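You operate a simulated robot arm through the tools that you are given. There is no shell and no other tool. Be economical: measure what you need, move in short steps, check, and stop when the job is done.

Carry out the task below with a simulated two-armed robot. There is one attempt and no reset: what you move stays moved.

JOB
Pick up the filter from the top of the packing bench with one hand, pass it to the other hand and put it on the table of the bander. Set down upright: filter.

The check looks at the end state, three seconds after you hand in, the way a careful person would. Anything else that was tipped, shoved, dropped, spilled or broken makes it a failure.

ROBOT AND FRAMES
Two 6-joint arms with two-finger grippers on one trunk, on a base that drives. Base frame: it is fixed to the floor where the robot stands at the start and does not move with it; the origin is under the middle of the robot, x ahead of it, y to its left, z up; the surface under the hand at the start is at about z = 0.85. Units: m, rad, N and s.
The left shoulder is at the start at [0.03, 0.178, 1.163], the right one opposite. With the tool pointing down near the work surface each hand reaches from about 0.56 to 0.76 m from the robot's upright axis, wherever it stands, measured 20 degrees to its own side. Places, roughly: table of the bander (15x25 cm) [0.52, 0.74, 1]. Payload 2.54 kg a hand.
Tool frame (each hand has its own): the origin (TCP) lies between the finger pads and is the grasp point; the fingertips stand 0.03 m ahead of it; z points along the fingers, y is the line along which they close. The gripper opens to 0.116 m. The gripper's body begins 0.095 m behind the TCP.
Orientation is that of the tool frame in the base frame, as a unit quaternion [x, y, z, w]. With the fingers straight down and closing along the base's y, the tool's x points along the base's -x, its y along +y and its z along -z.

CONTROLS
- The arms move only by the tool arm_command. It takes "left_deltas", "right_deltas" or both (then of equal length, played together; a hand with none holds still); each is a list of rows, each an object (a shift or turn left out is 0, a gripper value left out holds the last) with "slide": the shift along the tool's x, y, z in units of 150 mm (1.0 is 150 mm), a list of three; "dr": the turn, a rotation vector about the tool's x, y, z in units of 90 degrees (1.0 is 90 degrees), a list of three. In form: [{"slide": [dx, dy, dz], "dr": [rx, ry, rz]}, ...]. A call has 1 to 20 rows; each row is the pose to reach, as a shift and turn from the pose commanded when the call began, along the tool's axes at that moment. "left_fingers" and "right_fingers" are, for a hand that has rows, the finger opening in m, from 0 to 0.116, set as the call begins (left out, the last holds). A call with a number of a shift or a turn outside -1 to 1 is refused whole. A row lasts 0.2 s, in which the tool goes at most 0.05 m and 0.15 rad; a call with a longer step from one row to the next is refused whole, and so is a gripper value outside its range. A pose out of reach is approached as far as the arm can. The call stops where the force on the tool passes 40 N (or 10 N more than at its start, if that is more) or the arm is blocked; 0.2 s more then pass. Each finger travels about 0.153 m/s and halts on what it meets, pressing with about 30 N; the grip force reading is that of the motor and also rises with nothing between the fingers. The clock runs only during rows and for 0.2 s after the last one: add rows that repeat a pose to give the fingers time. It gives the time, the measured TCP pose, the force on the tool (base axes), the opening and the grip force at its end, in the units of the frame above (readings bear some noise), with the torque about the TCP (base axes, N m) and any sound that the robot's microphone picked up, and new pictures: "views" is both (left out), scene, wrist or none (wrist: the cameras of the hands that moved).
- Cameras (640 x 400 px; columns grow to the right, rows downward): "scene" is now at [0.0311, 0.0275, 1.8698]; the picture's right is [0.38, -0.92, 0.00], its down [-0.81, -0.33, -0.48] and it looks along [0.44, 0.18, -0.88] (base axes); focal length 250 px, centre (320, 200). "left" rides on the left gripper at [0.069, 0.015, -0.122] in its tool frame; the picture's right is [-0.21, 0.98, 0.00], its down [-0.83, -0.18, -0.53] and it looks along [-0.52, -0.11, 0.85] (tool axes); focal length 251 px, centre (320, 200). "right" rides on the right gripper at [0.069, -0.015, -0.122] in its tool frame; the picture's right is [0.21, 0.98, 0.00], its down [-0.83, 0.18, -0.53] and it looks along [-0.52, 0.11, 0.85] (tool axes); focal length 251 px, centre (320, 200). There is no depth. A picture from a camera that has moved, and an enlarged one, comes with that camera's place and axes in the base frame and with its lens.
- raise_lower(by): slides the trunk up (or, below 0, down) by that many m; the arms and the scene camera ride with it, the base frame stays. It gives what a move gives, with no picture.
- steer(legs): drives the robot by 1 to 6 legs, each [ahead, left, turn to the left] in m, m and rad, along the robot's own axes; the way and the turn of a leg run together, so that a leg with both is an arc; at most 1.5 m and 3.142 rad a leg. The arms and the cameras ride along, it lands a little off, and it stops where it bumps. It gives what a move gives, and a new picture of the scene camera.
- aim_head(pan, tilt): turns the head with the scene camera to pan (to the left, within 2.496 rad either way) and tilt (down, from -0.506 to 1.204), counted from straight ahead of the robot. It gives what a move gives, and a new picture of the scene camera.
- inspect(camera, box): a new picture of the part [left, top, right, bottom] of that camera's present view, enlarged. No time passes.
- job_done(): hands the job in; it is judged then, once.

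Go step by step. Nothing tells you exact positions but the pictures and the camera data: compare them with the known pose of the tool, close in by small moves and look again before you grip or let go. The budget is 120 turns and 260 pictures, counting those below and the enlarged ones. Unless the task says otherwise, let go and move clear before handing in, and close with one line.

The tools are called after "Emit:" as a command line: name --argument value ..., lists and objects as JSON in quotes. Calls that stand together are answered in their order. arm_command: Moves the arms, as the interface text tells. Its arguments: {"type":"object","properties":{"left_deltas":{"type":"array"},"left_fingers":{"type":"number"},"right_deltas":{"type":"array"},"right_fingers":{"type":"number"},"views":{"type":"string","enum":["both","scene","wrist","none"]}},"required":[]} The other tools are called the same way: raise_lower (by) slides the trunk up or down; steer (legs) drives the base; aim_head (pan, tilt) turns the head that bears the scene camera; inspect (camera, box) takes an enlarged picture of a part of a camera's view; job_done () hands the job in.

At the start:

```text
time_s: 0.0
left_tcp_pos: [0.335, 0.4616, 1.2468]
left_ee_rot: [0.0, 1.0, 0.001, 0.0]
left_ft_force: [0.0, -0.1, -0.6]
left_torque: [-0.02, 0.02, -0.02]
left_opening: 0.1158
left_gripper_force: 0.0
right_tcp_pos: [0.5497, 0.0173, 1.3189]
right_ee_rot: [0.001, 1.0, 0.0, 0.0]
right_ft_force: [0.1, 0.2, -0.2]
right_torque: [0.01, 0.01, -0.01]
right_opening: 0.1161
right_gripper_force: 0.1
trunk travel left (down, up): [-0.375, 0.165]
robot x, y, heading: [-0.003, 0.0, -0.001]
head pan, tilt: [0.391, 1.07]
```

scene: 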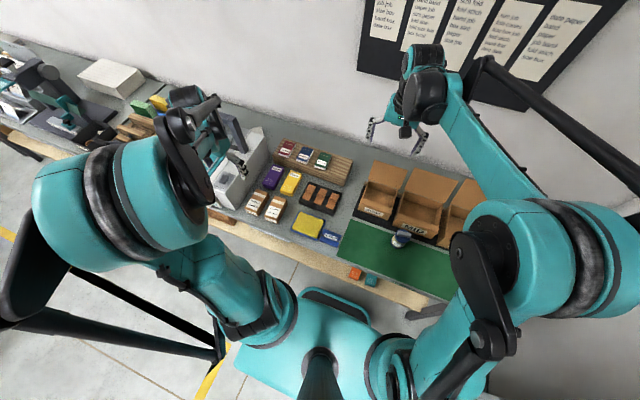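
right: 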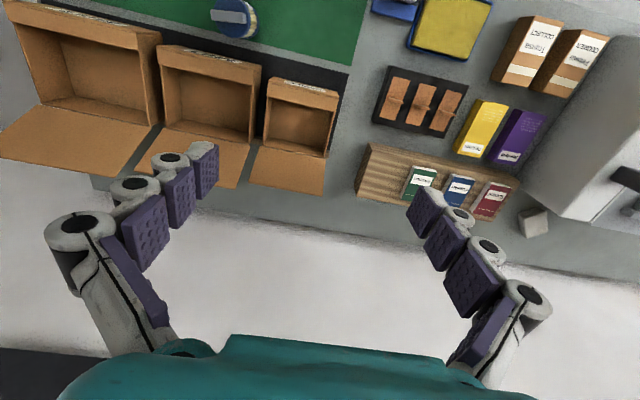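
left: 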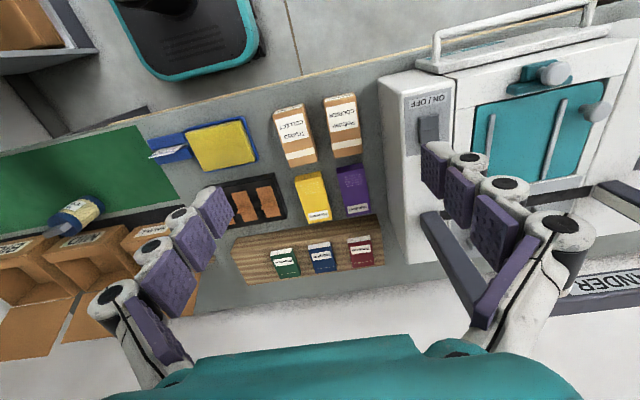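

The bench holds many items: boxes, a green mat with a cylindrical blue/white object, small orange and teal blocks. I'll enlarge to find the filter and the bander.

Emit:
inspect --camera "scene" --box '[220, 120, 460, 300]'

Emit:
inspect --camera "left" --box '[0, 80, 400, 300]'

Emit:
inspect --camera "left" --box '[360, 0, 640, 320]'

Emit:
aim_head --pan 0.0 --tilt 1.0

```text
2.22 times, centred on (340, 210) of scene
camera zoom: at [0.0311, 0.0275, 1.8698], right [0.38, -0.92, 0.0], down [-0.81, -0.33, -0.48], along [0.44, 0.18, -0.88], focal length 554 px, centre (276, 178)
```

zoom: 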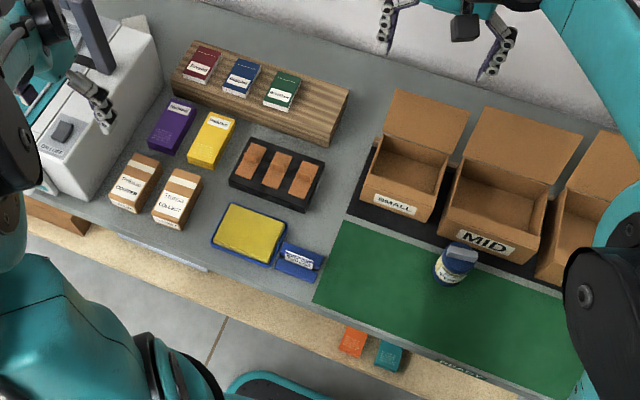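

```text
1.60 times, centred on (200, 190) of left
camera zoom: at [0.2678, 0.4744, 1.3667], right [0.21, 0.98, 0.0], down [0.83, -0.18, 0.53], along [0.52, -0.11, -0.85], focal length 402 px, centre (512, 216)
```

zoom: 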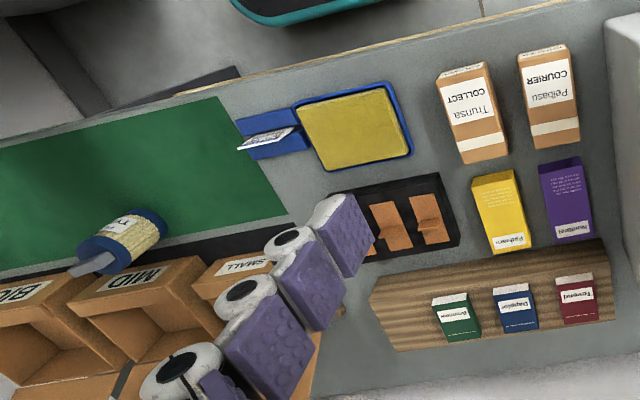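

```text
1.25 times, centred on (500, 160) of left
camera zoom: at [0.2678, 0.4744, 1.3667], right [0.21, 0.98, 0.0], down [0.83, -0.18, 0.53], along [0.52, -0.11, -0.85], focal length 314 px, centre (95, 250)
```

zoom: 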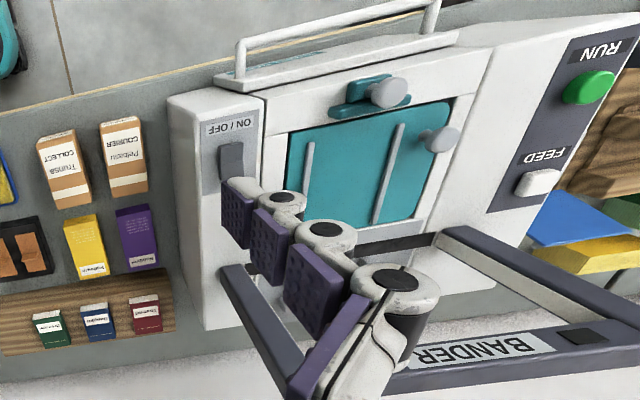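

```text
time_s: 0.9
left_tcp_pos: [0.3361, 0.4605, 1.2455]
left_ee_rot: [0.0, 1.0, 0.0, 0.0]
left_ft_force: [0.9, 0.1, 0.1]
left_torque: [-0.01, -0.03, -0.01]
left_opening: 0.116
left_gripper_force: 0.1
right_tcp_pos: [0.5498, 0.0185, 1.3185]
right_ee_rot: [-0.001, 1.0, -0.001, -0.001]
right_ft_force: [0.6, 0.5, -0.3]
right_torque: [0.05, -0.01, -0.01]
right_opening: 0.116
right_gripper_force: 0.0
trunk travel left (down, up): [-0.375, 0.165]
robot x, y, heading: [-0.0011, -0.001, -0.005]
head pan, tilt: [0.0, 1.0]
camera scene: at [0.0405, 0.0028, 1.8745], right [0.0, -1.0, 0.0], down [-0.84, 0.0, -0.54], along [0.54, 0.0, -0.84], focal length 250 px, centre (320, 200)
```

scene: 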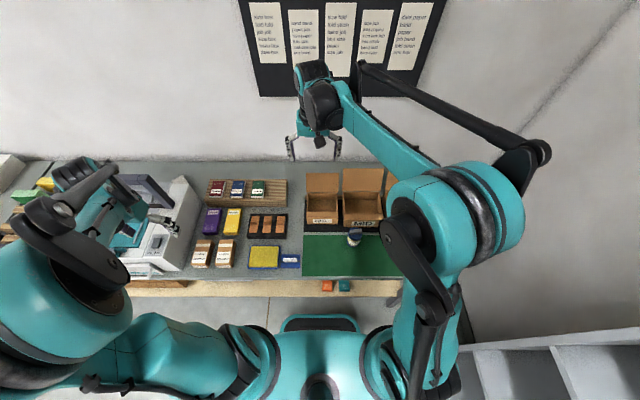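

The cylinder with blue caps on the green mat looks like the filter; I'll zoom in on it from the right wrist camera and from the scene.

Emit:
inspect --camera "right" --box '[180, 0, 300, 75]'

Emit:
inspect --camera "left" --box '[20, 170, 130, 260]'

Emit:
inspect --camera "scene" --box '[310, 190, 410, 280]'

```text
5.33 times, centred on (240, 38) of right
camera zoom: at [0.4793, 0.0028, 1.4419], right [-0.21, 0.98, 0.0], down [0.83, 0.18, 0.53], along [0.52, 0.11, -0.85], focal length 1341 px, centre (747, 1067)
```

zoom: 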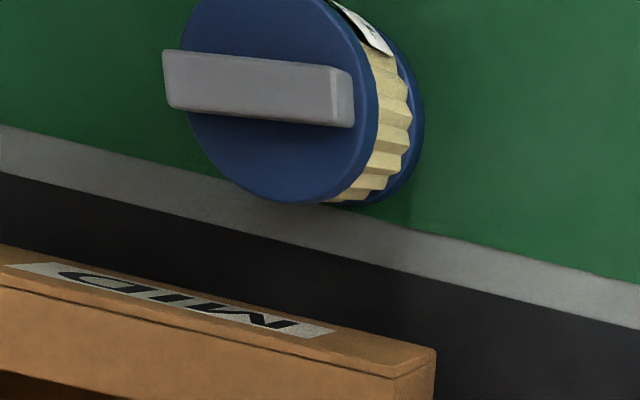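

```text
4.44 times, centred on (75, 215) of left
camera zoom: at [0.2678, 0.4744, 1.3667], right [0.21, 0.98, 0.0], down [0.83, -0.18, 0.53], along [0.52, -0.11, -0.85], focal length 1118 px, centre (1409, 133)
```

zoom: 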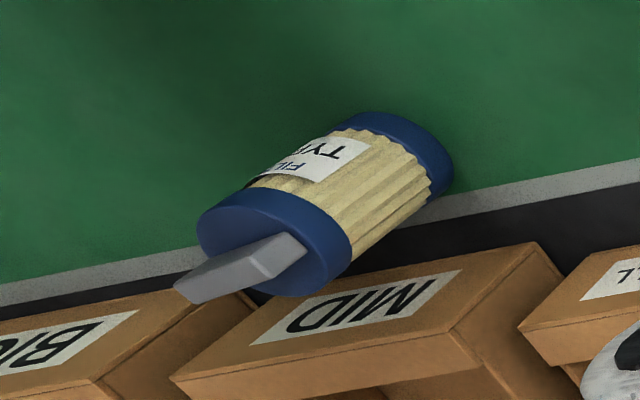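

```text
4.44 times, centred on (360, 235) of scene
camera zoom: at [0.0405, 0.0028, 1.8745], right [0.0, -1.0, 0.0], down [-0.84, 0.0, -0.54], along [0.54, 0.0, -0.84], focal length 1109 px, centre (142, 44)
```

zoom: 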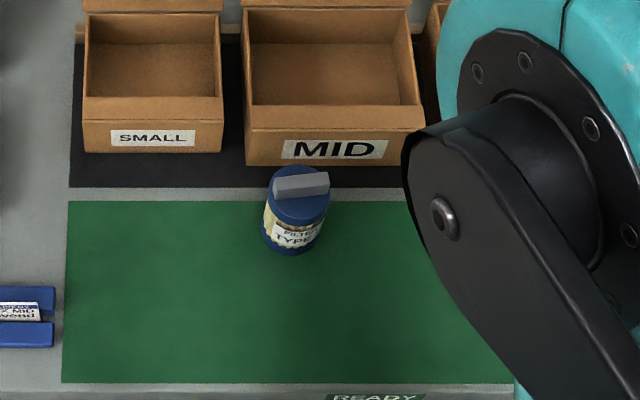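

The filter stands upright on the mat near (0.48, -0.15), about 57 mm wide with a grey bar handle on top (~z 0.92). Now I look at the bander.

Emit:
aim_head --pan 0.95 --tilt 0.85

Emit:
inspect --camera "scene" --box '[160, 60, 480, 260]'

```text
time_s: 2.1
left_tcp_pos: [0.3361, 0.4602, 1.2461]
left_ee_rot: [0.0, 1.0, 0.0, 0.0]
left_ft_force: [-0.1, -0.4, 0.5]
left_torque: [-0.02, -0.01, -0.02]
left_opening: 0.1161
left_gripper_force: 0.1
right_tcp_pos: [0.5499, 0.0177, 1.3184]
right_ee_rot: [0.0, 1.0, 0.0, 0.0]
right_ft_force: [-0.9, -0.4, 0.3]
right_torque: [-0.01, -0.02, 0.02]
right_opening: 0.1161
right_gripper_force: 0.0
trunk travel left (down, up): [-0.375, 0.165]
robot x, y, heading: [0.0035, -0.0019, 0.004]
head pan, tilt: [0.949, 0.85]
camera scene: at [0.0165, 0.0662, 1.8856], right [0.81, -0.58, 0.0], down [-0.44, -0.61, -0.66], along [0.38, 0.54, -0.75], focal length 250 px, centre (320, 200)
```

scene: 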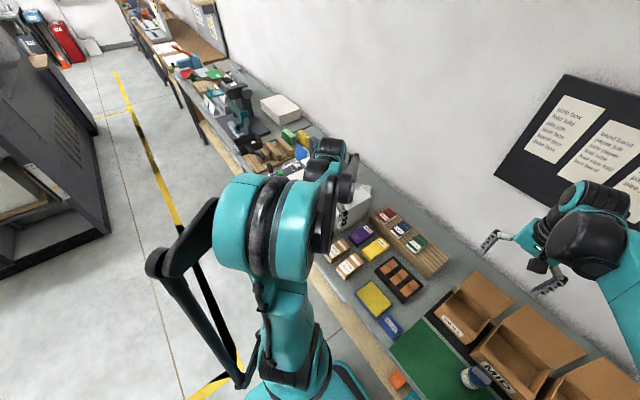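

```text
2.00 times, centred on (320, 160) of scene
camera zoom: at [0.0165, 0.0662, 1.8856], right [0.81, -0.58, 0.0], down [-0.44, -0.61, -0.66], along [0.38, 0.54, -0.75], focal length 499 px, centre (320, 280)
```

zoom: 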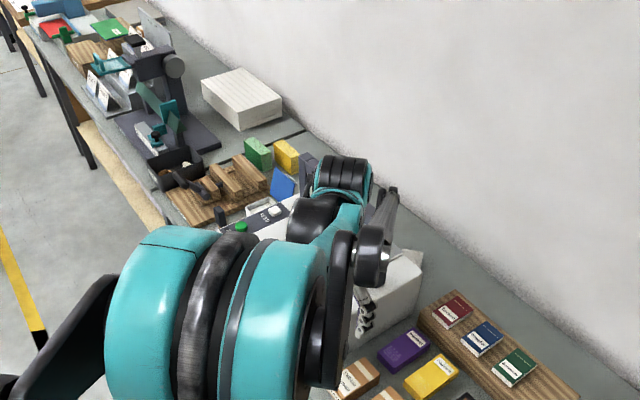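

The left arm blocks the view of the bander, so I move the left hand up and to the left to look down on it with its wrist camera.

Emit:
arm_command --left_deltas '[{"slide": [0, 0.25, -0.2]}, {"slide": [0, 0.5, -0.4]}, {"slide": [0, 0.75, -0.6]}, {"slide": [0, 1.0, -0.8]}, {"slide": [0, 1.0, -0.8]}]'

```text
time_s: 3.3
left_tcp_pos: [0.3358, 0.6119, 1.3648]
left_ee_rot: [0.0, 1.0, 0.0, -0.001]
left_ft_force: [0.1, -0.7, 0.0]
left_torque: [0.03, -0.02, 0.02]
left_opening: 0.1161
left_gripper_force: 0.2
right_tcp_pos: [0.5492, 0.0176, 1.3189]
right_ee_rot: [0.001, 1.0, -0.001, 0.0]
right_ft_force: [-0.2, 1.0, 0.9]
right_torque: [0.01, 0.0, 0.02]
right_opening: 0.116
right_gripper_force: 0.0
trunk travel left (down, up): [-0.375, 0.165]
robot x, y, heading: [-0.0016, 0.0016, -0.001]
head pan, tilt: [0.949, 0.85]
camera scene: at [0.0165, 0.0648, 1.8857], right [0.81, -0.58, 0.0], down [-0.44, -0.61, -0.66], along [0.38, 0.54, -0.75], focal length 250 px, centre (320, 200)
camera left: at [0.2669, 0.6268, 1.4864], right [0.21, 0.98, 0.0], down [0.83, -0.18, 0.53], along [0.52, -0.11, -0.85], focal length 251 px, centre (320, 200)
```

scene: 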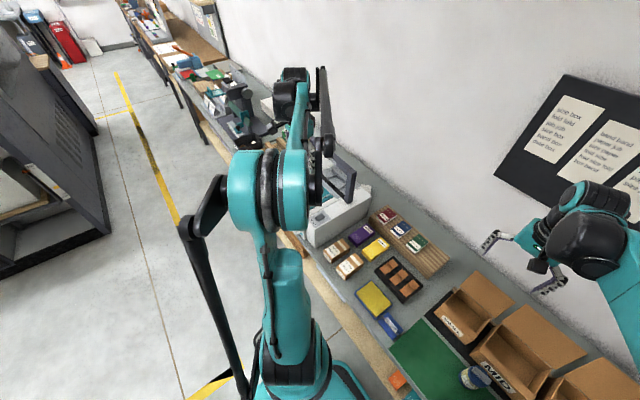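
left: 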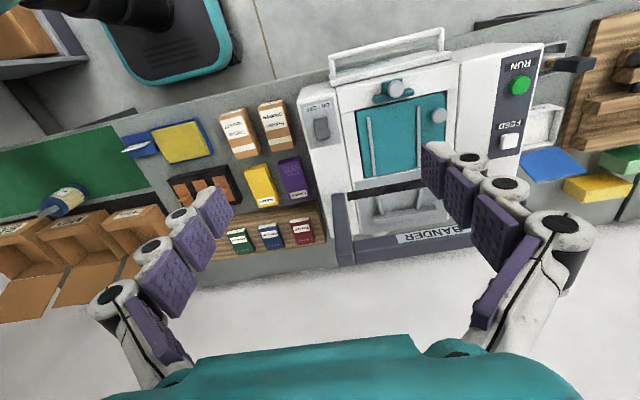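

Emit:
inspect --camera "left" --box '[300, 20, 560, 270]'

Emit:
inspect --camera "scene" --box '[260, 140, 400, 260]'

```text
1.60 times, centred on (430, 145) of left
camera zoom: at [0.2669, 0.6268, 1.4864], right [0.21, 0.98, 0.0], down [0.83, -0.18, 0.53], along [0.52, -0.11, -0.85], focal length 402 px, centre (144, 288)
```

zoom: 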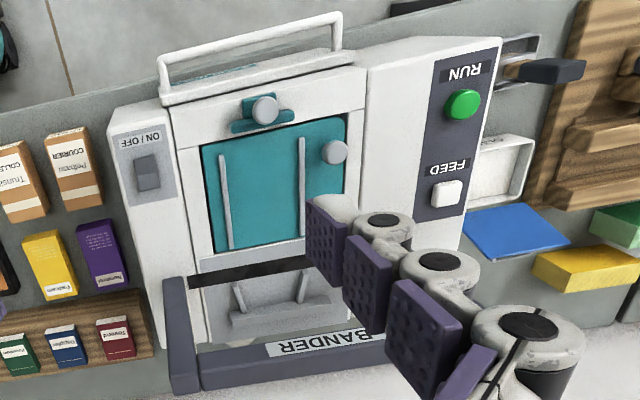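

```text
3.33 times, centred on (330, 200) of scene
camera zoom: at [0.0165, 0.0648, 1.8857], right [0.81, -0.58, 0.0], down [-0.44, -0.61, -0.66], along [0.38, 0.54, -0.75], focal length 832 px, centre (287, 200)
```

zoom: 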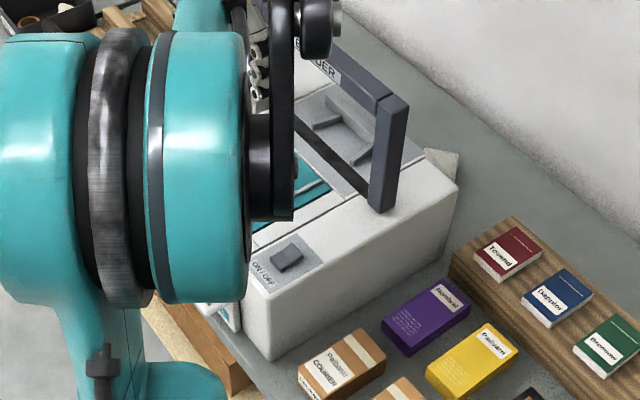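

The filter is upright at about (0.48, -0.15); the bander top has a teal plate with two rails around (0.46, 0.74, 1.0), a good set-down place between the rails. Plan: right hand takes the body with the tool pitched 45° forward, left hand takes the bar handle from above and sets it down. First I back up to make room.

Emit:
steer --legs '[[-0.27, 0, 0]]'

Emit:
arm_command --right_deltas '[{"slide": [0, -0.15, 0.05], "dr": [0, -0.0834, 0]}, {"slide": [0, -0.3, 0.1], "dr": [0, -0.1667, 0]}, {"slide": [0, -0.45, 0.2], "dr": [0, -0.25, 0]}, {"slide": [0, -0.6, 0.3], "dr": [0, -0.3334, 0]}, {"slide": [0, -0.75, 0.4], "dr": [0, -0.4167, 0]}, {"slide": [0, -0.9, 0.5], "dr": [0, -0.5, 0]}, {"slide": [0, -1.0, 0.7], "dr": [0, -0.5, 0]}, {"slide": [0, -1.0, 0.8], "dr": [0, -0.5, 0]}, {"slide": [0, -1.0, 0.8], "dr": [0, -0.5, 0]}]'

Emit:
aim_head --pan 0.0 --tilt 0.8

```text
time_s: 5.2
left_tcp_pos: [0.0643, 0.6152, 1.3643]
left_ee_rot: [-0.001, 1.0, 0.0, 0.0]
left_ft_force: [0.5, 0.8, 0.3]
left_torque: [-0.03, -0.03, -0.01]
left_opening: 0.1162
left_gripper_force: 0.0
right_tcp_pos: [0.2797, 0.0197, 1.3185]
right_ee_rot: [-0.001, 1.0, -0.001, 0.0]
right_ft_force: [0.1, -0.1, 0.0]
right_torque: [0.02, -0.02, 0.03]
right_opening: 0.1159
right_gripper_force: 0.1
trunk travel left (down, up): [-0.375, 0.165]
robot x, y, heading: [-0.2697, -0.0001, 0.002]
head pan, tilt: [0.949, 0.85]
camera scene: at [-0.254, 0.0661, 1.8856], right [0.81, -0.58, 0.0], down [-0.44, -0.61, -0.66], along [0.38, 0.54, -0.75], focal length 250 px, centre (320, 200)
```

scene: 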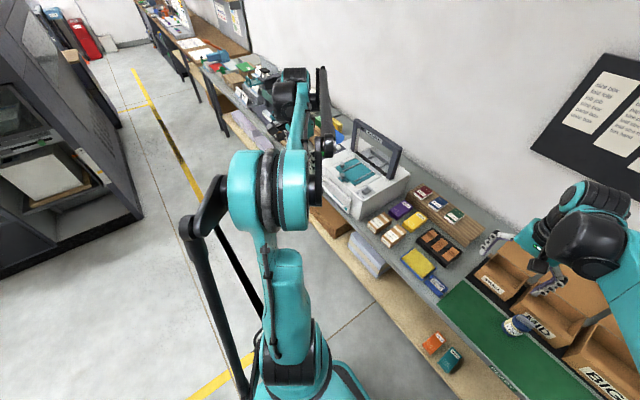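

```text
time_s: 7.2
left_tcp_pos: [0.0627, 0.6135, 1.3655]
left_ee_rot: [-0.001, 1.0, 0.0, 0.001]
left_ft_force: [0.3, -0.3, 0.4]
left_torque: [-0.02, 0.0, -0.01]
left_opening: 0.1159
left_gripper_force: 0.1
right_tcp_pos: [0.278, -0.1329, 1.1984]
right_ee_rot: [-0.001, 0.924, 0.001, 0.383]
right_ft_force: [0.1, 0.1, 0.2]
right_torque: [-0.01, 0.02, 0.04]
right_opening: 0.1159
right_gripper_force: 0.0
trunk travel left (down, up): [-0.375, 0.165]
robot x, y, heading: [-0.2728, 0.0033, 0.002]
head pan, tilt: [0.949, 0.85]
camera scene: at [-0.2545, 0.0658, 1.8857], right [0.81, -0.58, 0.0], down [-0.44, -0.61, -0.66], along [0.38, 0.54, -0.75], focal length 250 px, centre (320, 200)
camera right: at [0.142, -0.1487, 1.2374], right [-0.15, 0.98, -0.15], down [0.21, 0.18, 0.96], along [0.97, 0.12, -0.23], focal length 251 px, centre (320, 200)
```

scene: 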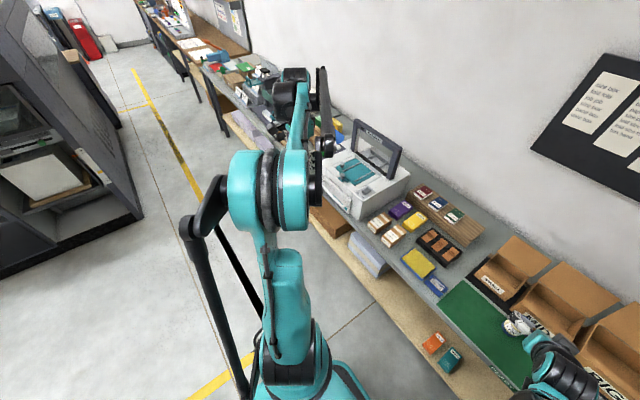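
right: 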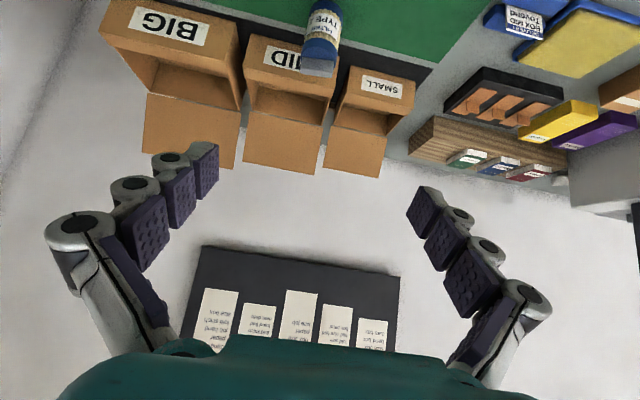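

```text
time_s: 8.4
left_tcp_pos: [0.0639, 0.6131, 1.365]
left_ee_rot: [-0.001, 1.0, 0.001, 0.0]
left_ft_force: [-0.7, 0.0, -0.3]
left_torque: [0.02, -0.05, -0.05]
left_opening: 0.1161
left_gripper_force: 0.0
right_tcp_pos: [0.2796, -0.1329, 1.1983]
right_ee_rot: [-0.001, 0.924, 0.0, 0.382]
right_ft_force: [-0.5, 0.0, -0.3]
right_torque: [-0.01, -0.01, -0.04]
right_opening: 0.1159
right_gripper_force: 0.0
trunk travel left (down, up): [-0.375, 0.165]
robot x, y, heading: [-0.2704, -0.0006, 0.003]
head pan, tilt: [0.0, 0.799]
camera scene: at [-0.219, 0.0026, 1.8896], right [0.0, -1.0, 0.0], down [-0.72, 0.0, -0.7], along [0.7, 0.0, -0.72], focal length 250 px, centre (320, 200)
```

scene: 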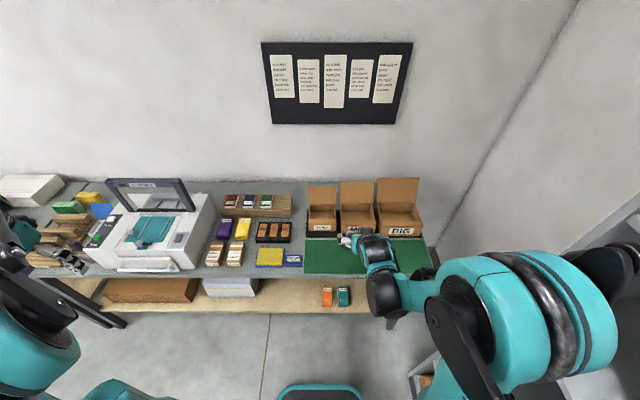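

The view is good now: the bander's arch is behind the slot and the teal plate is open from above. I take a closer look at the filter (right wrist) and the bander.

Emit:
inspect --camera "right" --box '[270, 0, 370, 90]'

Emit:
inspect --camera "scene" --box '[80, 165, 220, 285]'

```text
4.44 times, centred on (320, 45) of right
camera zoom: at [0.1423, -0.1484, 1.2375], right [-0.15, 0.98, -0.15], down [0.21, 0.18, 0.96], along [0.97, 0.12, -0.23], focal length 1118 px, centre (320, 889)
```

zoom: 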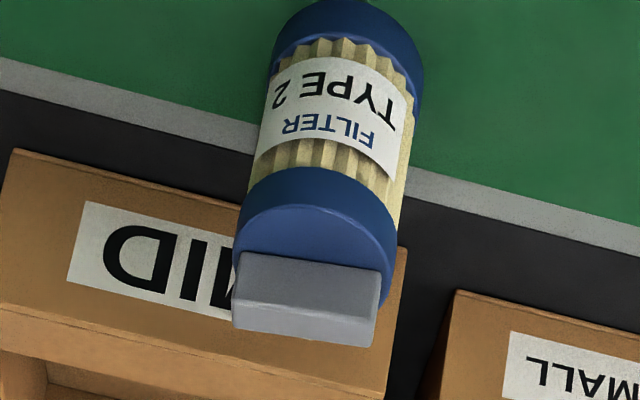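

```text
3.33 times, centred on (150, 225) of scene
camera zoom: at [-0.219, 0.0026, 1.8896], right [0.0, -1.0, 0.0], down [-0.72, 0.0, -0.7], along [0.7, 0.0, -0.72], focal length 832 px, centre (887, 117)
```

zoom: 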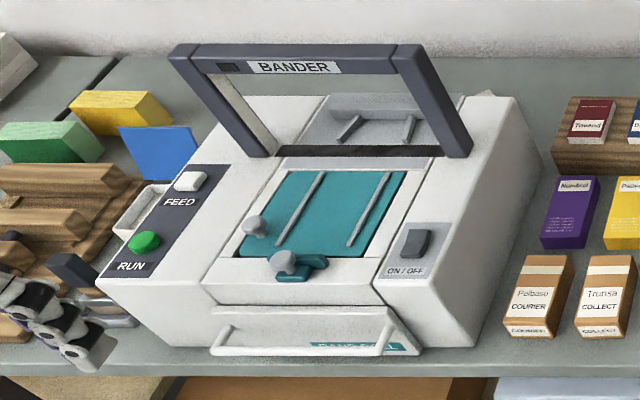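

The bander's teal plate with two rails is clear from above. The filter's axis is at about (0.48, -0.150), cap top near 0.925; I move the right hand partway along to the pre-grasp.

Emit:
arm_command --right_deltas '[{"slide": [0.12, -0.028, 0.25]}, {"slide": [0.24, -0.056, 0.5]}, {"slide": [0.36, -0.085, 0.75]}, {"slide": [0.483, -0.113, 1.0]}, {"slide": [0.483, -0.113, 1.0]}]'

```text
time_s: 9.6
left_tcp_pos: [0.0607, 0.6138, 1.3652]
left_ee_rot: [-0.001, 1.0, 0.001, 0.001]
left_ft_force: [-0.6, -0.2, 0.6]
left_torque: [-0.04, -0.05, 0.02]
left_opening: 0.116
left_gripper_force: 0.0
right_tcp_pos: [0.3659, -0.1507, 1.0747]
right_ee_rot: [-0.001, 0.924, 0.0, 0.382]
right_ft_force: [-1.4, -0.2, 0.5]
right_torque: [0.0, -0.01, 0.0]
right_opening: 0.116
right_gripper_force: 0.1
right hand out of reach, approached as far as the arm can: row 2, 3, 4, 5
trunk travel left (down, up): [-0.375, 0.165]
robot x, y, heading: [-0.2716, 0.0027, 0.004]
head pan, tilt: [0.0, 0.799]
camera scene: at [-0.2215, 0.0028, 1.8898], right [0.0, -1.0, 0.0], down [-0.72, 0.0, -0.7], along [0.7, 0.0, -0.72], focal length 250 px, centre (320, 200)
camera right: at [0.2299, -0.1652, 1.1141], right [-0.15, 0.98, -0.15], down [0.21, 0.18, 0.96], along [0.97, 0.12, -0.23], focal length 251 px, centre (320, 200)
```

scene: 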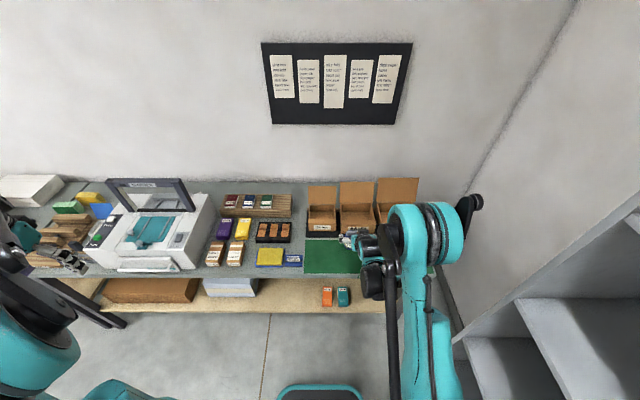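
right: 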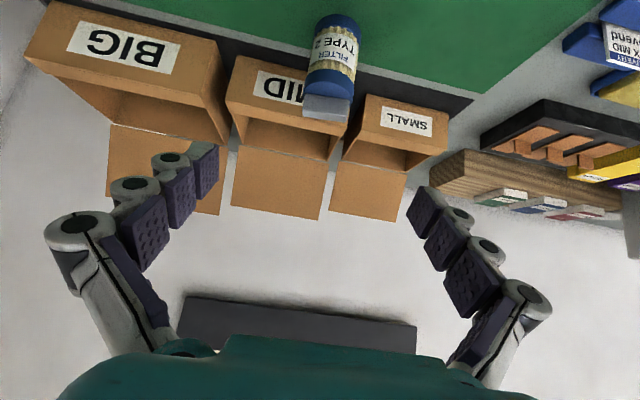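

The hand can't get that low so close in at this trunk height, so I lower the trunk by 0.12 (the fingers stay in front of and above the filter's level).

Emit:
raise_lower --by -0.1

Emit:
inspect --camera "right" --box '[220, 0, 420, 125]'

```text
time_s: 11.0
left_tcp_pos: [0.0638, 0.6124, 1.2657]
left_ee_rot: [-0.001, 1.0, 0.0, 0.0]
left_ft_force: [0.2, -0.6, -0.4]
left_torque: [-0.04, -0.02, -0.04]
left_opening: 0.1161
left_gripper_force: 0.1
right_tcp_pos: [0.3677, -0.15, 0.9746]
right_ee_rot: [0.0, 0.925, 0.0, 0.381]
right_ft_force: [0.0, -0.4, 1.0]
right_torque: [-0.02, -0.01, 0.06]
right_opening: 0.1159
right_gripper_force: 0.0
trunk travel left (down, up): [-0.275, 0.265]
robot x, y, heading: [-0.2733, -0.0024, 0.005]
head pan, tilt: [0.0, 0.799]
```

```text
3.20 times, centred on (320, 62) of right
camera zoom: at [0.2312, -0.1653, 1.0137], right [-0.15, 0.98, -0.15], down [0.21, 0.18, 0.96], along [0.97, 0.12, -0.23], focal length 805 px, centre (320, 640)
```

zoom: 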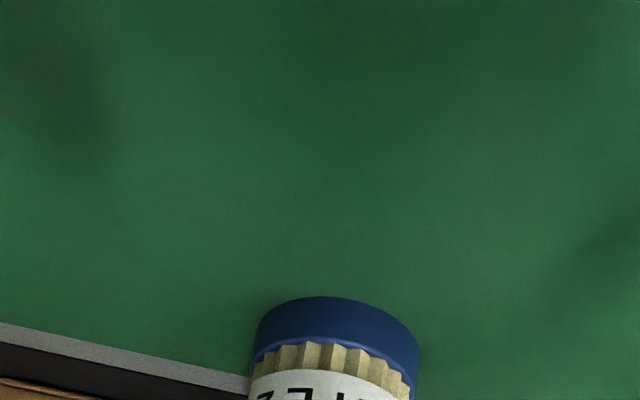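

The filter's base front edge is at x≈0.453, so its axis is about (0.481, -0.150). I advance partway and check, since the commanded pose may differ from the measured one.

Emit:
arm_command --right_deltas '[{"slide": [-0.1, 0, 0.1]}, {"slide": [-0.15, 0, 0.3]}, {"slide": [-0.15, 0, 0.3]}]' --views "wrist"

```text
time_s: 11.8
left_tcp_pos: [0.0626, 0.6119, 1.2659]
left_ee_rot: [-0.001, 1.0, 0.0, 0.001]
left_ft_force: [-0.9, 0.2, -0.1]
left_torque: [-0.02, 0.02, 0.02]
left_opening: 0.1161
left_gripper_force: 0.1
right_tcp_pos: [0.414, -0.1501, 0.957]
right_ee_rot: [-0.001, 0.924, 0.0, 0.382]
right_ft_force: [-0.2, -0.3, 0.3]
right_torque: [0.01, 0.0, 0.0]
right_opening: 0.1159
right_gripper_force: 0.1
trunk travel left (down, up): [-0.275, 0.265]
robot x, y, heading: [-0.2691, -0.0022, 0.003]
head pan, tilt: [0.0, 0.799]
camera right: at [0.2775, -0.1647, 0.9968], right [-0.15, 0.98, -0.15], down [0.21, 0.18, 0.96], along [0.97, 0.12, -0.23], focal length 251 px, centre (320, 200)
```

right: 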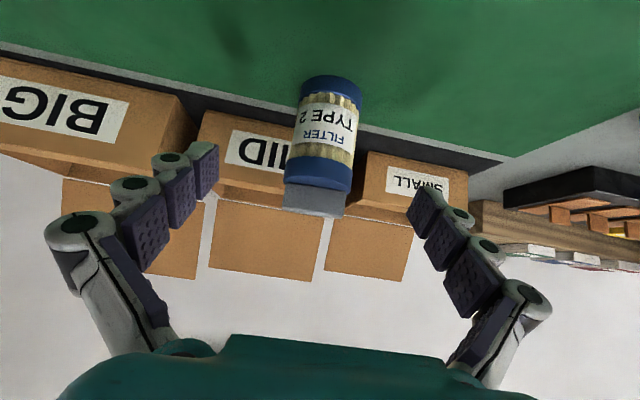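

The filter is centred between the fingers to within a few millimetres. I move in to the grasp point.

Emit:
arm_command --right_deltas '[{"slide": [-0.01, 0.02, 0.2]}, {"slide": [-0.015, 0.02, 0.4]}, {"slide": [-0.015, 0.02, 0.55]}, {"slide": [-0.015, 0.02, 0.62]}, {"slide": [-0.015, 0.02, 0.62]}]'

Emit:
inspect --camera "scene" --box '[290, 190, 430, 290]'

```text
time_s: 13.0
left_tcp_pos: [0.0634, 0.6135, 1.2647]
left_ee_rot: [-0.001, 1.0, 0.0, -0.001]
left_ft_force: [0.0, 0.6, 0.0]
left_torque: [-0.03, -0.03, 0.03]
left_opening: 0.1162
left_gripper_force: 0.3
right_tcp_pos: [0.4838, -0.1448, 0.8949]
right_ee_rot: [-0.001, 0.924, 0.0, 0.381]
right_ft_force: [0.1, 0.0, -0.3]
right_torque: [-0.01, 0.0, 0.0]
right_opening: 0.1158
right_gripper_force: 0.0
trunk travel left (down, up): [-0.275, 0.265]
robot x, y, heading: [-0.271, 0.0021, -0.004]
head pan, tilt: [0.0, 0.799]
camera scene: at [-0.2191, 0.0025, 1.7897], right [0.0, -1.0, 0.0], down [-0.72, 0.0, -0.7], along [0.7, 0.0, -0.72], focal length 250 px, centre (320, 200)
camera right: at [0.3462, -0.1609, 0.9338], right [-0.15, 0.98, -0.15], down [0.21, 0.18, 0.96], along [0.97, 0.12, -0.23], focal length 251 px, centre (320, 200)
```

scene: 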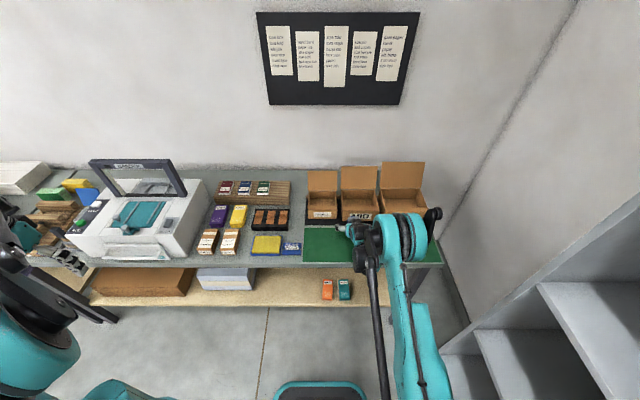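
right: 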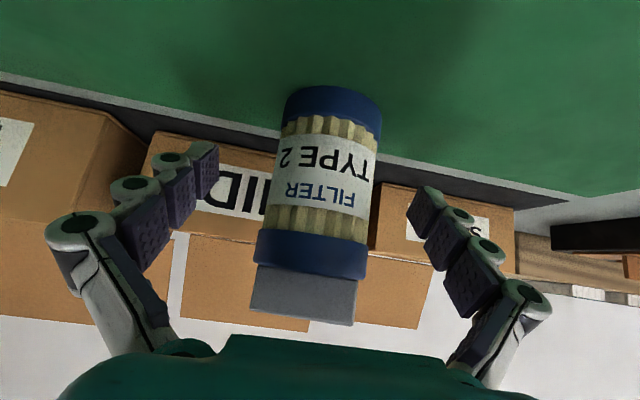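

```text
4.00 times, centred on (360, 240) of scene
camera zoom: at [-0.2191, 0.0025, 1.7897], right [0.0, -1.0, 0.0], down [-0.72, 0.0, -0.7], along [0.7, 0.0, -0.72], focal length 998 px, centre (160, 40)
```

zoom: 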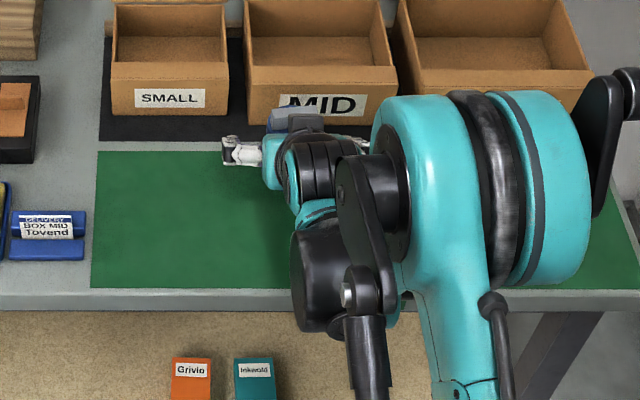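

The filter sits centred at the grasp point. I close the right hand.

Emit:
arm_command --right_deltas '[{"slide": [0, 0, 0]}, {"slide": [0, 0, 0]}, {"slide": [0, 0, 0]}, {"slide": [0, 0, 0]}]' --right_fingers 0.03 --views "wrist"

```text
time_s: 14.0
left_tcp_pos: [0.0636, 0.613, 1.2646]
left_ee_rot: [0.0, 1.0, 0.0, 0.0]
left_ft_force: [0.5, -0.5, 0.1]
left_torque: [-0.01, -0.01, 0.0]
left_opening: 0.116
left_gripper_force: 0.1
right_tcp_pos: [0.4815, -0.1449, 0.8962]
right_ee_rot: [-0.001, 0.924, 0.0, 0.382]
right_ft_force: [-0.6, 0.4, 1.7]
right_torque: [-0.05, -0.03, 0.0]
right_opening: 0.0514
right_gripper_force: 30.3
trunk travel left (down, up): [-0.275, 0.265]
robot x, y, heading: [-0.2708, -0.0019, 0.009]
head pan, tilt: [0.0, 0.799]
camera right: at [0.346, -0.1608, 0.9341], right [-0.15, 0.98, -0.15], down [0.21, 0.18, 0.96], along [0.97, 0.12, -0.23], focal length 251 px, centre (320, 200)
```

right: 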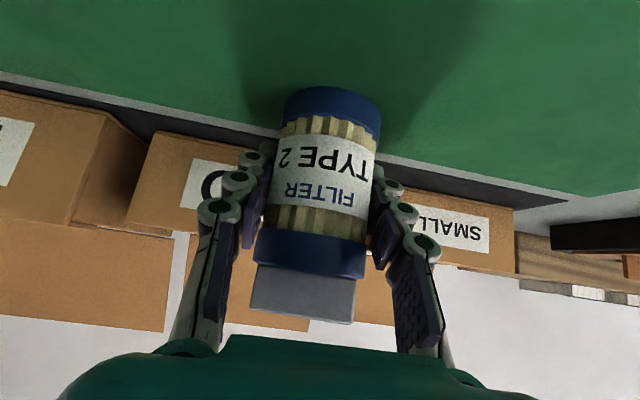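

The filter is held (opening 0.051, 30 N). I lift straight up about 0.12.

Emit:
arm_command --right_deltas '[{"slide": [-0.08, 0, -0.08]}, {"slide": [-0.22, 0, -0.22]}, {"slide": [-0.38, 0, -0.38]}, {"slide": [-0.54, 0, -0.54]}, {"slide": [-0.6, 0, -0.6]}, {"slide": [-0.6, 0, -0.6]}]'

```text
time_s: 15.4
left_tcp_pos: [0.0637, 0.6142, 1.2652]
left_ee_rot: [-0.001, 1.0, 0.0, -0.001]
left_ft_force: [0.5, -0.2, 0.6]
left_torque: [0.0, 0.0, -0.04]
left_opening: 0.1161
left_gripper_force: 0.0
right_tcp_pos: [0.4836, -0.147, 1.0216]
right_ee_rot: [0.0, 0.924, 0.0, 0.382]
right_ft_force: [-0.3, 0.4, -0.6]
right_torque: [-0.01, -0.01, 0.01]
right_opening: 0.0511
right_gripper_force: 30.0
trunk travel left (down, up): [-0.275, 0.265]
robot x, y, heading: [-0.273, -0.0012, 0.001]
head pan, tilt: [0.0, 0.799]
camera scene: at [-0.2188, 0.0024, 1.7896], right [0.0, -1.0, 0.0], down [-0.72, 0.0, -0.7], along [0.7, 0.0, -0.72], focal length 250 px, centre (320, 200)
camera right: at [0.3476, -0.1619, 1.0608], right [-0.15, 0.98, -0.15], down [0.21, 0.18, 0.96], along [0.97, 0.12, -0.23], focal length 251 px, centre (320, 200)
```

scene: 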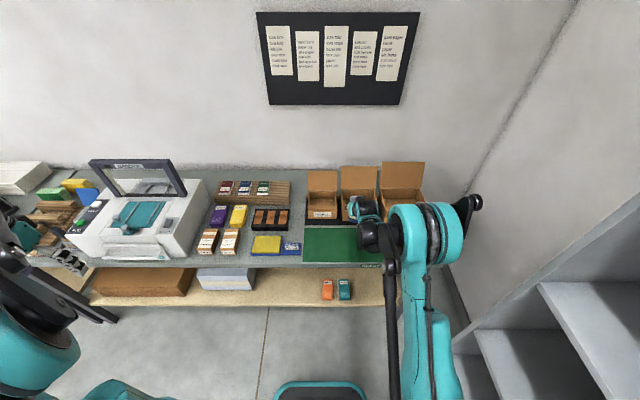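
right: 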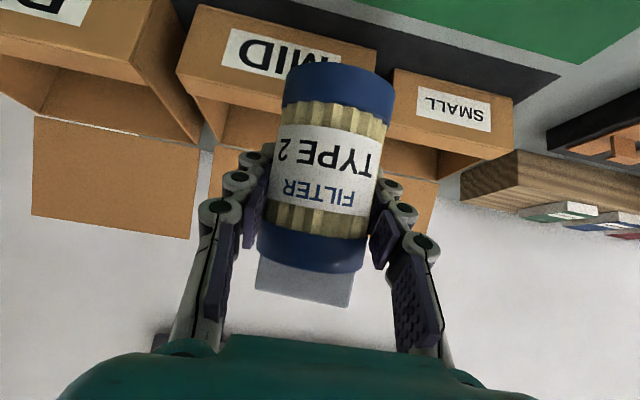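

Lifted, but the filter seems to have swung a little in the fingers. I check whether it's still moving and how far it leans.

Emit:
arm_command --right_deltas '[{"slide": [0, 0, 0]}, {"slide": [0, 0, 0]}]' --views "wrist"

Emit:
inspect --camera "scene" --box '[330, 180, 400, 250]'

Emit:
inspect --camera "right" --box '[200, 40, 440, 330]'

```text
time_s: 16.0
left_tcp_pos: [0.064, 0.6138, 1.265]
left_ee_rot: [-0.001, 1.0, 0.0, 0.0]
left_ft_force: [0.7, 1.0, -0.3]
left_torque: [0.02, 0.03, -0.02]
left_opening: 0.116
left_gripper_force: 0.0
right_tcp_pos: [0.4849, -0.1463, 1.022]
right_ee_rot: [0.0, 0.924, -0.001, 0.381]
right_ft_force: [0.3, 0.3, -1.8]
right_torque: [-0.02, -0.01, 0.0]
right_opening: 0.051
right_gripper_force: 29.8
trunk travel left (down, up): [-0.275, 0.265]
robot x, y, heading: [-0.2696, 0.0004, 0.003]
head pan, tilt: [0.0, 0.799]
camera right: at [0.3476, -0.1618, 1.0606], right [-0.15, 0.98, -0.15], down [0.21, 0.18, 0.96], along [0.97, 0.12, -0.23], focal length 251 px, centre (320, 200)
```

right: 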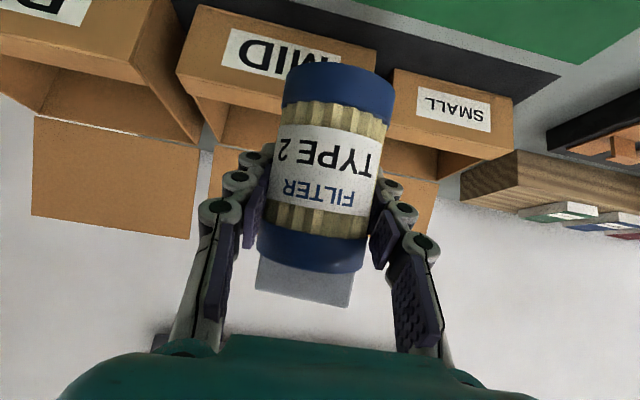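

```text
5.71 times, centred on (365, 215) of scene
camera zoom: at [-0.2188, 0.0024, 1.7896], right [0.0, -1.0, 0.0], down [-0.72, 0.0, -0.7], along [0.7, 0.0, -0.72], focal length 1426 px, centre (63, 114)
```

zoom: 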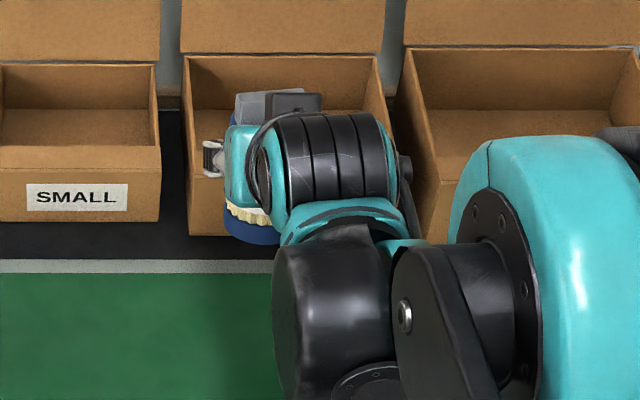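

```text
1.38 times, centred on (320, 185) of right
camera zoom: at [0.3476, -0.1618, 1.0606], right [-0.15, 0.98, -0.15], down [0.21, 0.18, 0.96], along [0.97, 0.12, -0.23], focal length 347 px, centre (320, 221)
```

zoom: 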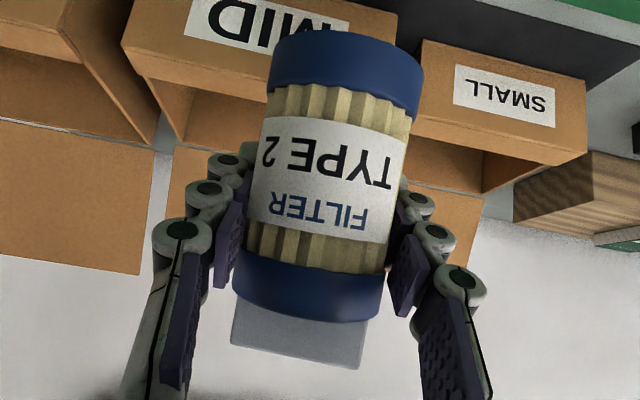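

It's stable but leans about 12° forward at the top. I pitch the right hand back to stand it upright and bring it to the middle for the handover.

Emit:
arm_command --right_deltas '[{"slide": [0.02, 0.1, -0.07], "dr": [0, -0.03, 0]}, {"slide": [0.04, 0.3, -0.14], "dr": [0, -0.06, 0]}, {"slide": [0.06, 0.5, -0.21], "dr": [0, -0.09, 0]}, {"slide": [0.08, 0.7, -0.28], "dr": [0, -0.11, 0]}, {"slide": [0.1, 0.88, -0.35], "dr": [0, -0.13, 0]}, {"slide": [0.118, 0.98, -0.4], "dr": [0, -0.133, 0]}, {"slide": [0.118, 0.98, -0.4], "dr": [0, -0.133, 0]}]'

Emit:
inspect --camera "scene" --box '[250, 170, 400, 290]'

```text
time_s: 17.6
left_tcp_pos: [0.0642, 0.614, 1.2644]
left_ee_rot: [-0.001, 1.0, 0.001, 0.001]
left_ft_force: [-0.6, -0.2, 0.3]
left_torque: [-0.01, 0.02, 0.0]
left_opening: 0.1157
left_gripper_force: 0.2
right_tcp_pos: [0.4286, 0.0002, 1.0522]
right_ee_rot: [-0.001, 0.879, 0.0, 0.476]
right_ft_force: [0.6, 0.6, -1.0]
right_torque: [0.0, -0.01, 0.02]
right_opening: 0.0509
right_gripper_force: 30.2
trunk travel left (down, up): [-0.275, 0.265]
robot x, y, heading: [-0.2744, 0.0004, -0.004]
head pan, tilt: [0.0, 0.799]
camera scene: at [-0.2186, 0.0022, 1.7896], right [0.0, -1.0, 0.0], down [-0.72, 0.0, -0.7], along [0.7, 0.0, -0.72], focal length 250 px, centre (320, 200)
camera right: at [0.2868, -0.0148, 1.0628], right [-0.12, 0.98, -0.18], down [0.0, 0.18, 0.98], along [0.99, 0.12, -0.03], focal length 251 px, centre (320, 200)
```

scene: 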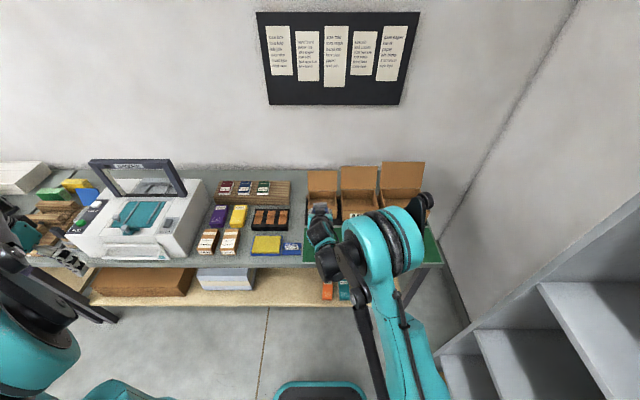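
right: 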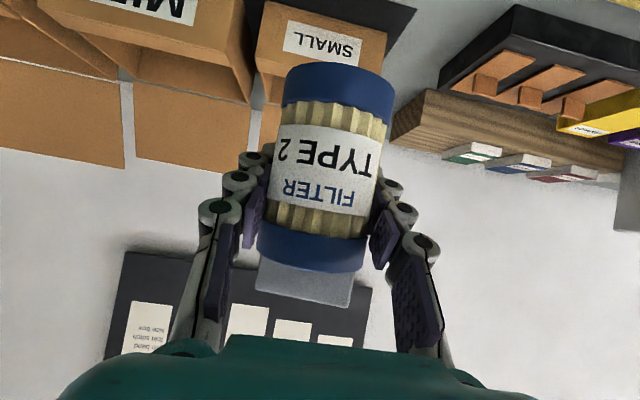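

```text
3.33 times, centred on (325, 230) of scene
camera zoom: at [-0.2186, 0.0022, 1.7896], right [0.0, -1.0, 0.0], down [-0.72, 0.0, -0.7], along [0.7, 0.0, -0.72], focal length 832 px, centre (303, 100)
```

zoom: 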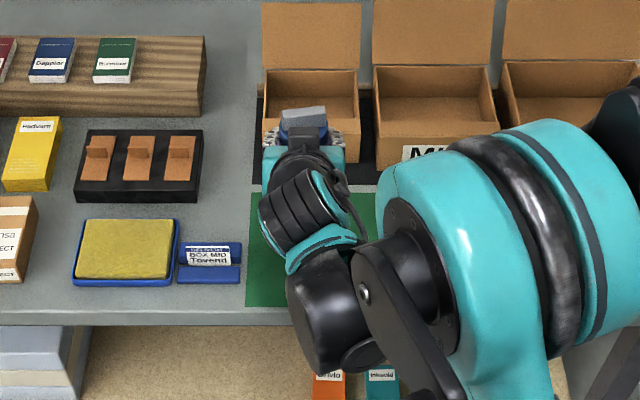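

The filter is upright now near (0.42, 0, 1.05) with its handle around z 1.09–1.11. I bring the left hand in, turning it ~81° so that it closes along the bar's thickness.

Emit:
arm_command --left_deltas '[{"slide": [-0.1, -0.1, -0.05], "dr": [0, 0, 0.09]}, {"slide": [-0.2, -0.2, -0.1], "dr": [0, 0, 0.18]}, {"slide": [-0.3, -0.3, -0.15], "dr": [0, 0, 0.27]}, {"slide": [-0.4, -0.4, -0.2], "dr": [0, 0, 0.36]}, {"slide": [-0.5, -0.5, -0.25], "dr": [0, 0, 0.45]}, {"slide": [-0.6, -0.6, -0.25], "dr": [0, 0, 0.54]}, {"slide": [-0.7, -0.7, -0.25], "dr": [0, 0, 0.63]}, {"slide": [-0.8, -0.8, -0.25], "dr": [0, 0, 0.72]}, {"slide": [-0.9, -0.9, -0.25], "dr": [0, 0, 0.81]}, {"slide": [-1.0, -1.0, -0.25], "dr": [0, 0, 0.9]}, {"slide": [-1.0, -1.0, -0.25], "dr": [0, 0, 0.9]}]'

```text
time_s: 20.0
left_tcp_pos: [0.2131, 0.4623, 1.3034]
left_ee_rot: [0.65, 0.76, 0.0, 0.0]
left_ft_force: [0.4, 0.0, 0.5]
left_torque: [-0.01, -0.04, 0.01]
left_opening: 0.1163
left_gripper_force: 0.0
right_tcp_pos: [0.428, -0.0004, 1.0521]
right_ee_rot: [0.0, 0.879, 0.0, 0.476]
right_ft_force: [-0.4, 0.0, -0.9]
right_torque: [0.01, -0.01, -0.01]
right_opening: 0.0513
right_gripper_force: 30.1
trunk travel left (down, up): [-0.275, 0.265]
robot x, y, heading: [-0.2708, -0.0038, 0.0]
head pan, tilt: [0.0, 0.799]
camera scene: at [-0.2194, 0.0028, 1.7897], right [0.0, -1.0, 0.0], down [-0.72, 0.0, -0.7], along [0.7, 0.0, -0.72], focal length 250 px, centre (320, 200)
camera left: at [0.2188, 0.5313, 1.4237], right [1.0, -0.06, 0.0], down [-0.05, -0.84, 0.53], along [-0.03, -0.53, -0.85], focal length 251 px, centre (320, 200)
```

scene: 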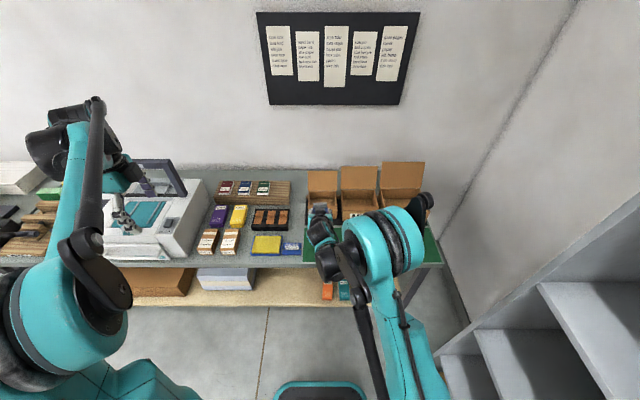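
left: 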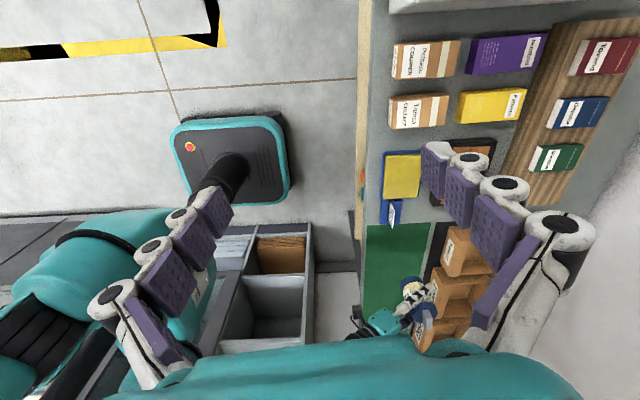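

Left hand is turned as wanted. I move it toward the filter in two safe steps at z≈1.30.

Emit:
arm_command --left_deltas '[{"slide": [-0.25, 0.13, 0]}, {"slide": [-0.5, 0.26, 0]}, {"slide": [-0.75, 0.39, 0]}, {"slide": [-1.0, 0.51, 0]}, {"slide": [-1.0, 0.51, 0]}]' --views "none"

Emit:
arm_command --left_deltas '[{"slide": [-0.25, 0.13, 0]}, {"slide": [-0.5, 0.26, 0]}, {"slide": [-0.75, 0.39, 0]}, {"slide": [-1.0, 0.51, 0]}, {"slide": [-1.0, 0.51, 0]}]'

```text
time_s: 21.2
left_tcp_pos: [0.3136, 0.326, 1.3059]
left_ee_rot: [0.649, 0.761, 0.001, 0.0]
left_ft_force: [0.3, 0.0, 0.3]
left_torque: [0.02, -0.04, -0.01]
left_opening: 0.116
left_gripper_force: 0.1
right_tcp_pos: [0.4276, 0.0019, 1.0517]
right_ee_rot: [-0.001, 0.879, 0.0, 0.476]
right_ft_force: [0.1, -0.3, -1.1]
right_torque: [0.0, -0.06, 0.03]
right_opening: 0.0507
right_gripper_force: 29.7
trunk travel left (down, up): [-0.275, 0.265]
robot x, y, heading: [-0.2687, 0.0002, 0.002]
head pan, tilt: [0.0, 0.799]
```

```text
time_s: 22.4
left_tcp_pos: [0.4085, 0.1934, 1.3019]
left_ee_rot: [0.648, 0.761, -0.001, 0.0]
left_ft_force: [-0.4, -0.3, 0.0]
left_torque: [-0.02, -0.02, 0.01]
left_opening: 0.1161
left_gripper_force: 0.1
right_tcp_pos: [0.4281, 0.0017, 1.0535]
right_ee_rot: [-0.001, 0.879, 0.0, 0.477]
right_ft_force: [0.2, -0.1, -0.8]
right_torque: [-0.02, 0.01, 0.04]
right_opening: 0.051
right_gripper_force: 30.0
trunk travel left (down, up): [-0.275, 0.265]
robot x, y, heading: [-0.2706, 0.0037, 0.004]
head pan, tilt: [0.0, 0.799]
camera scene: at [-0.2198, 0.0034, 1.7897], right [0.0, -1.0, 0.0], down [-0.72, 0.0, -0.7], along [0.7, 0.0, -0.72], focal length 250 px, centre (320, 200)
camera left: at [0.4126, 0.2629, 1.4216], right [1.0, -0.06, 0.0], down [-0.05, -0.84, 0.53], along [-0.03, -0.53, -0.85], focal length 251 px, centre (320, 200)
```

scene: 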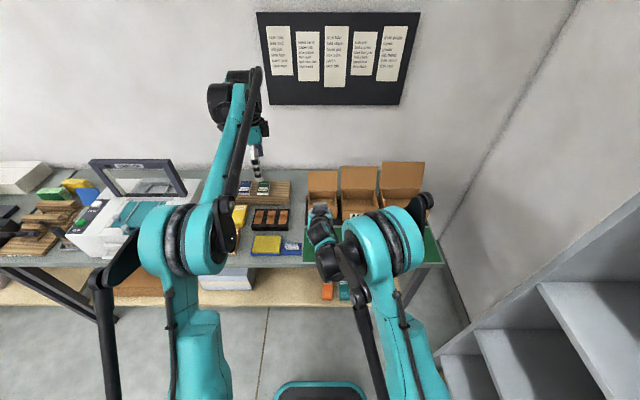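
left: 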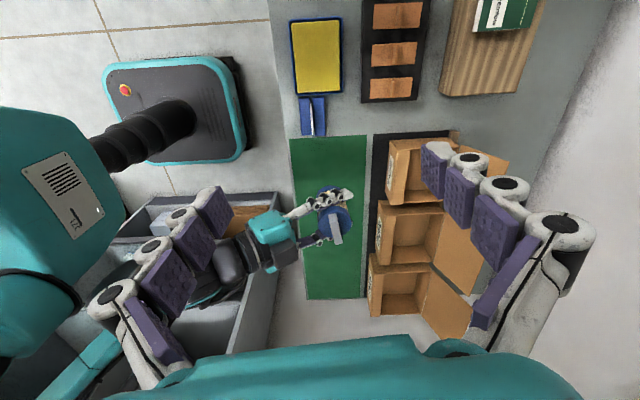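

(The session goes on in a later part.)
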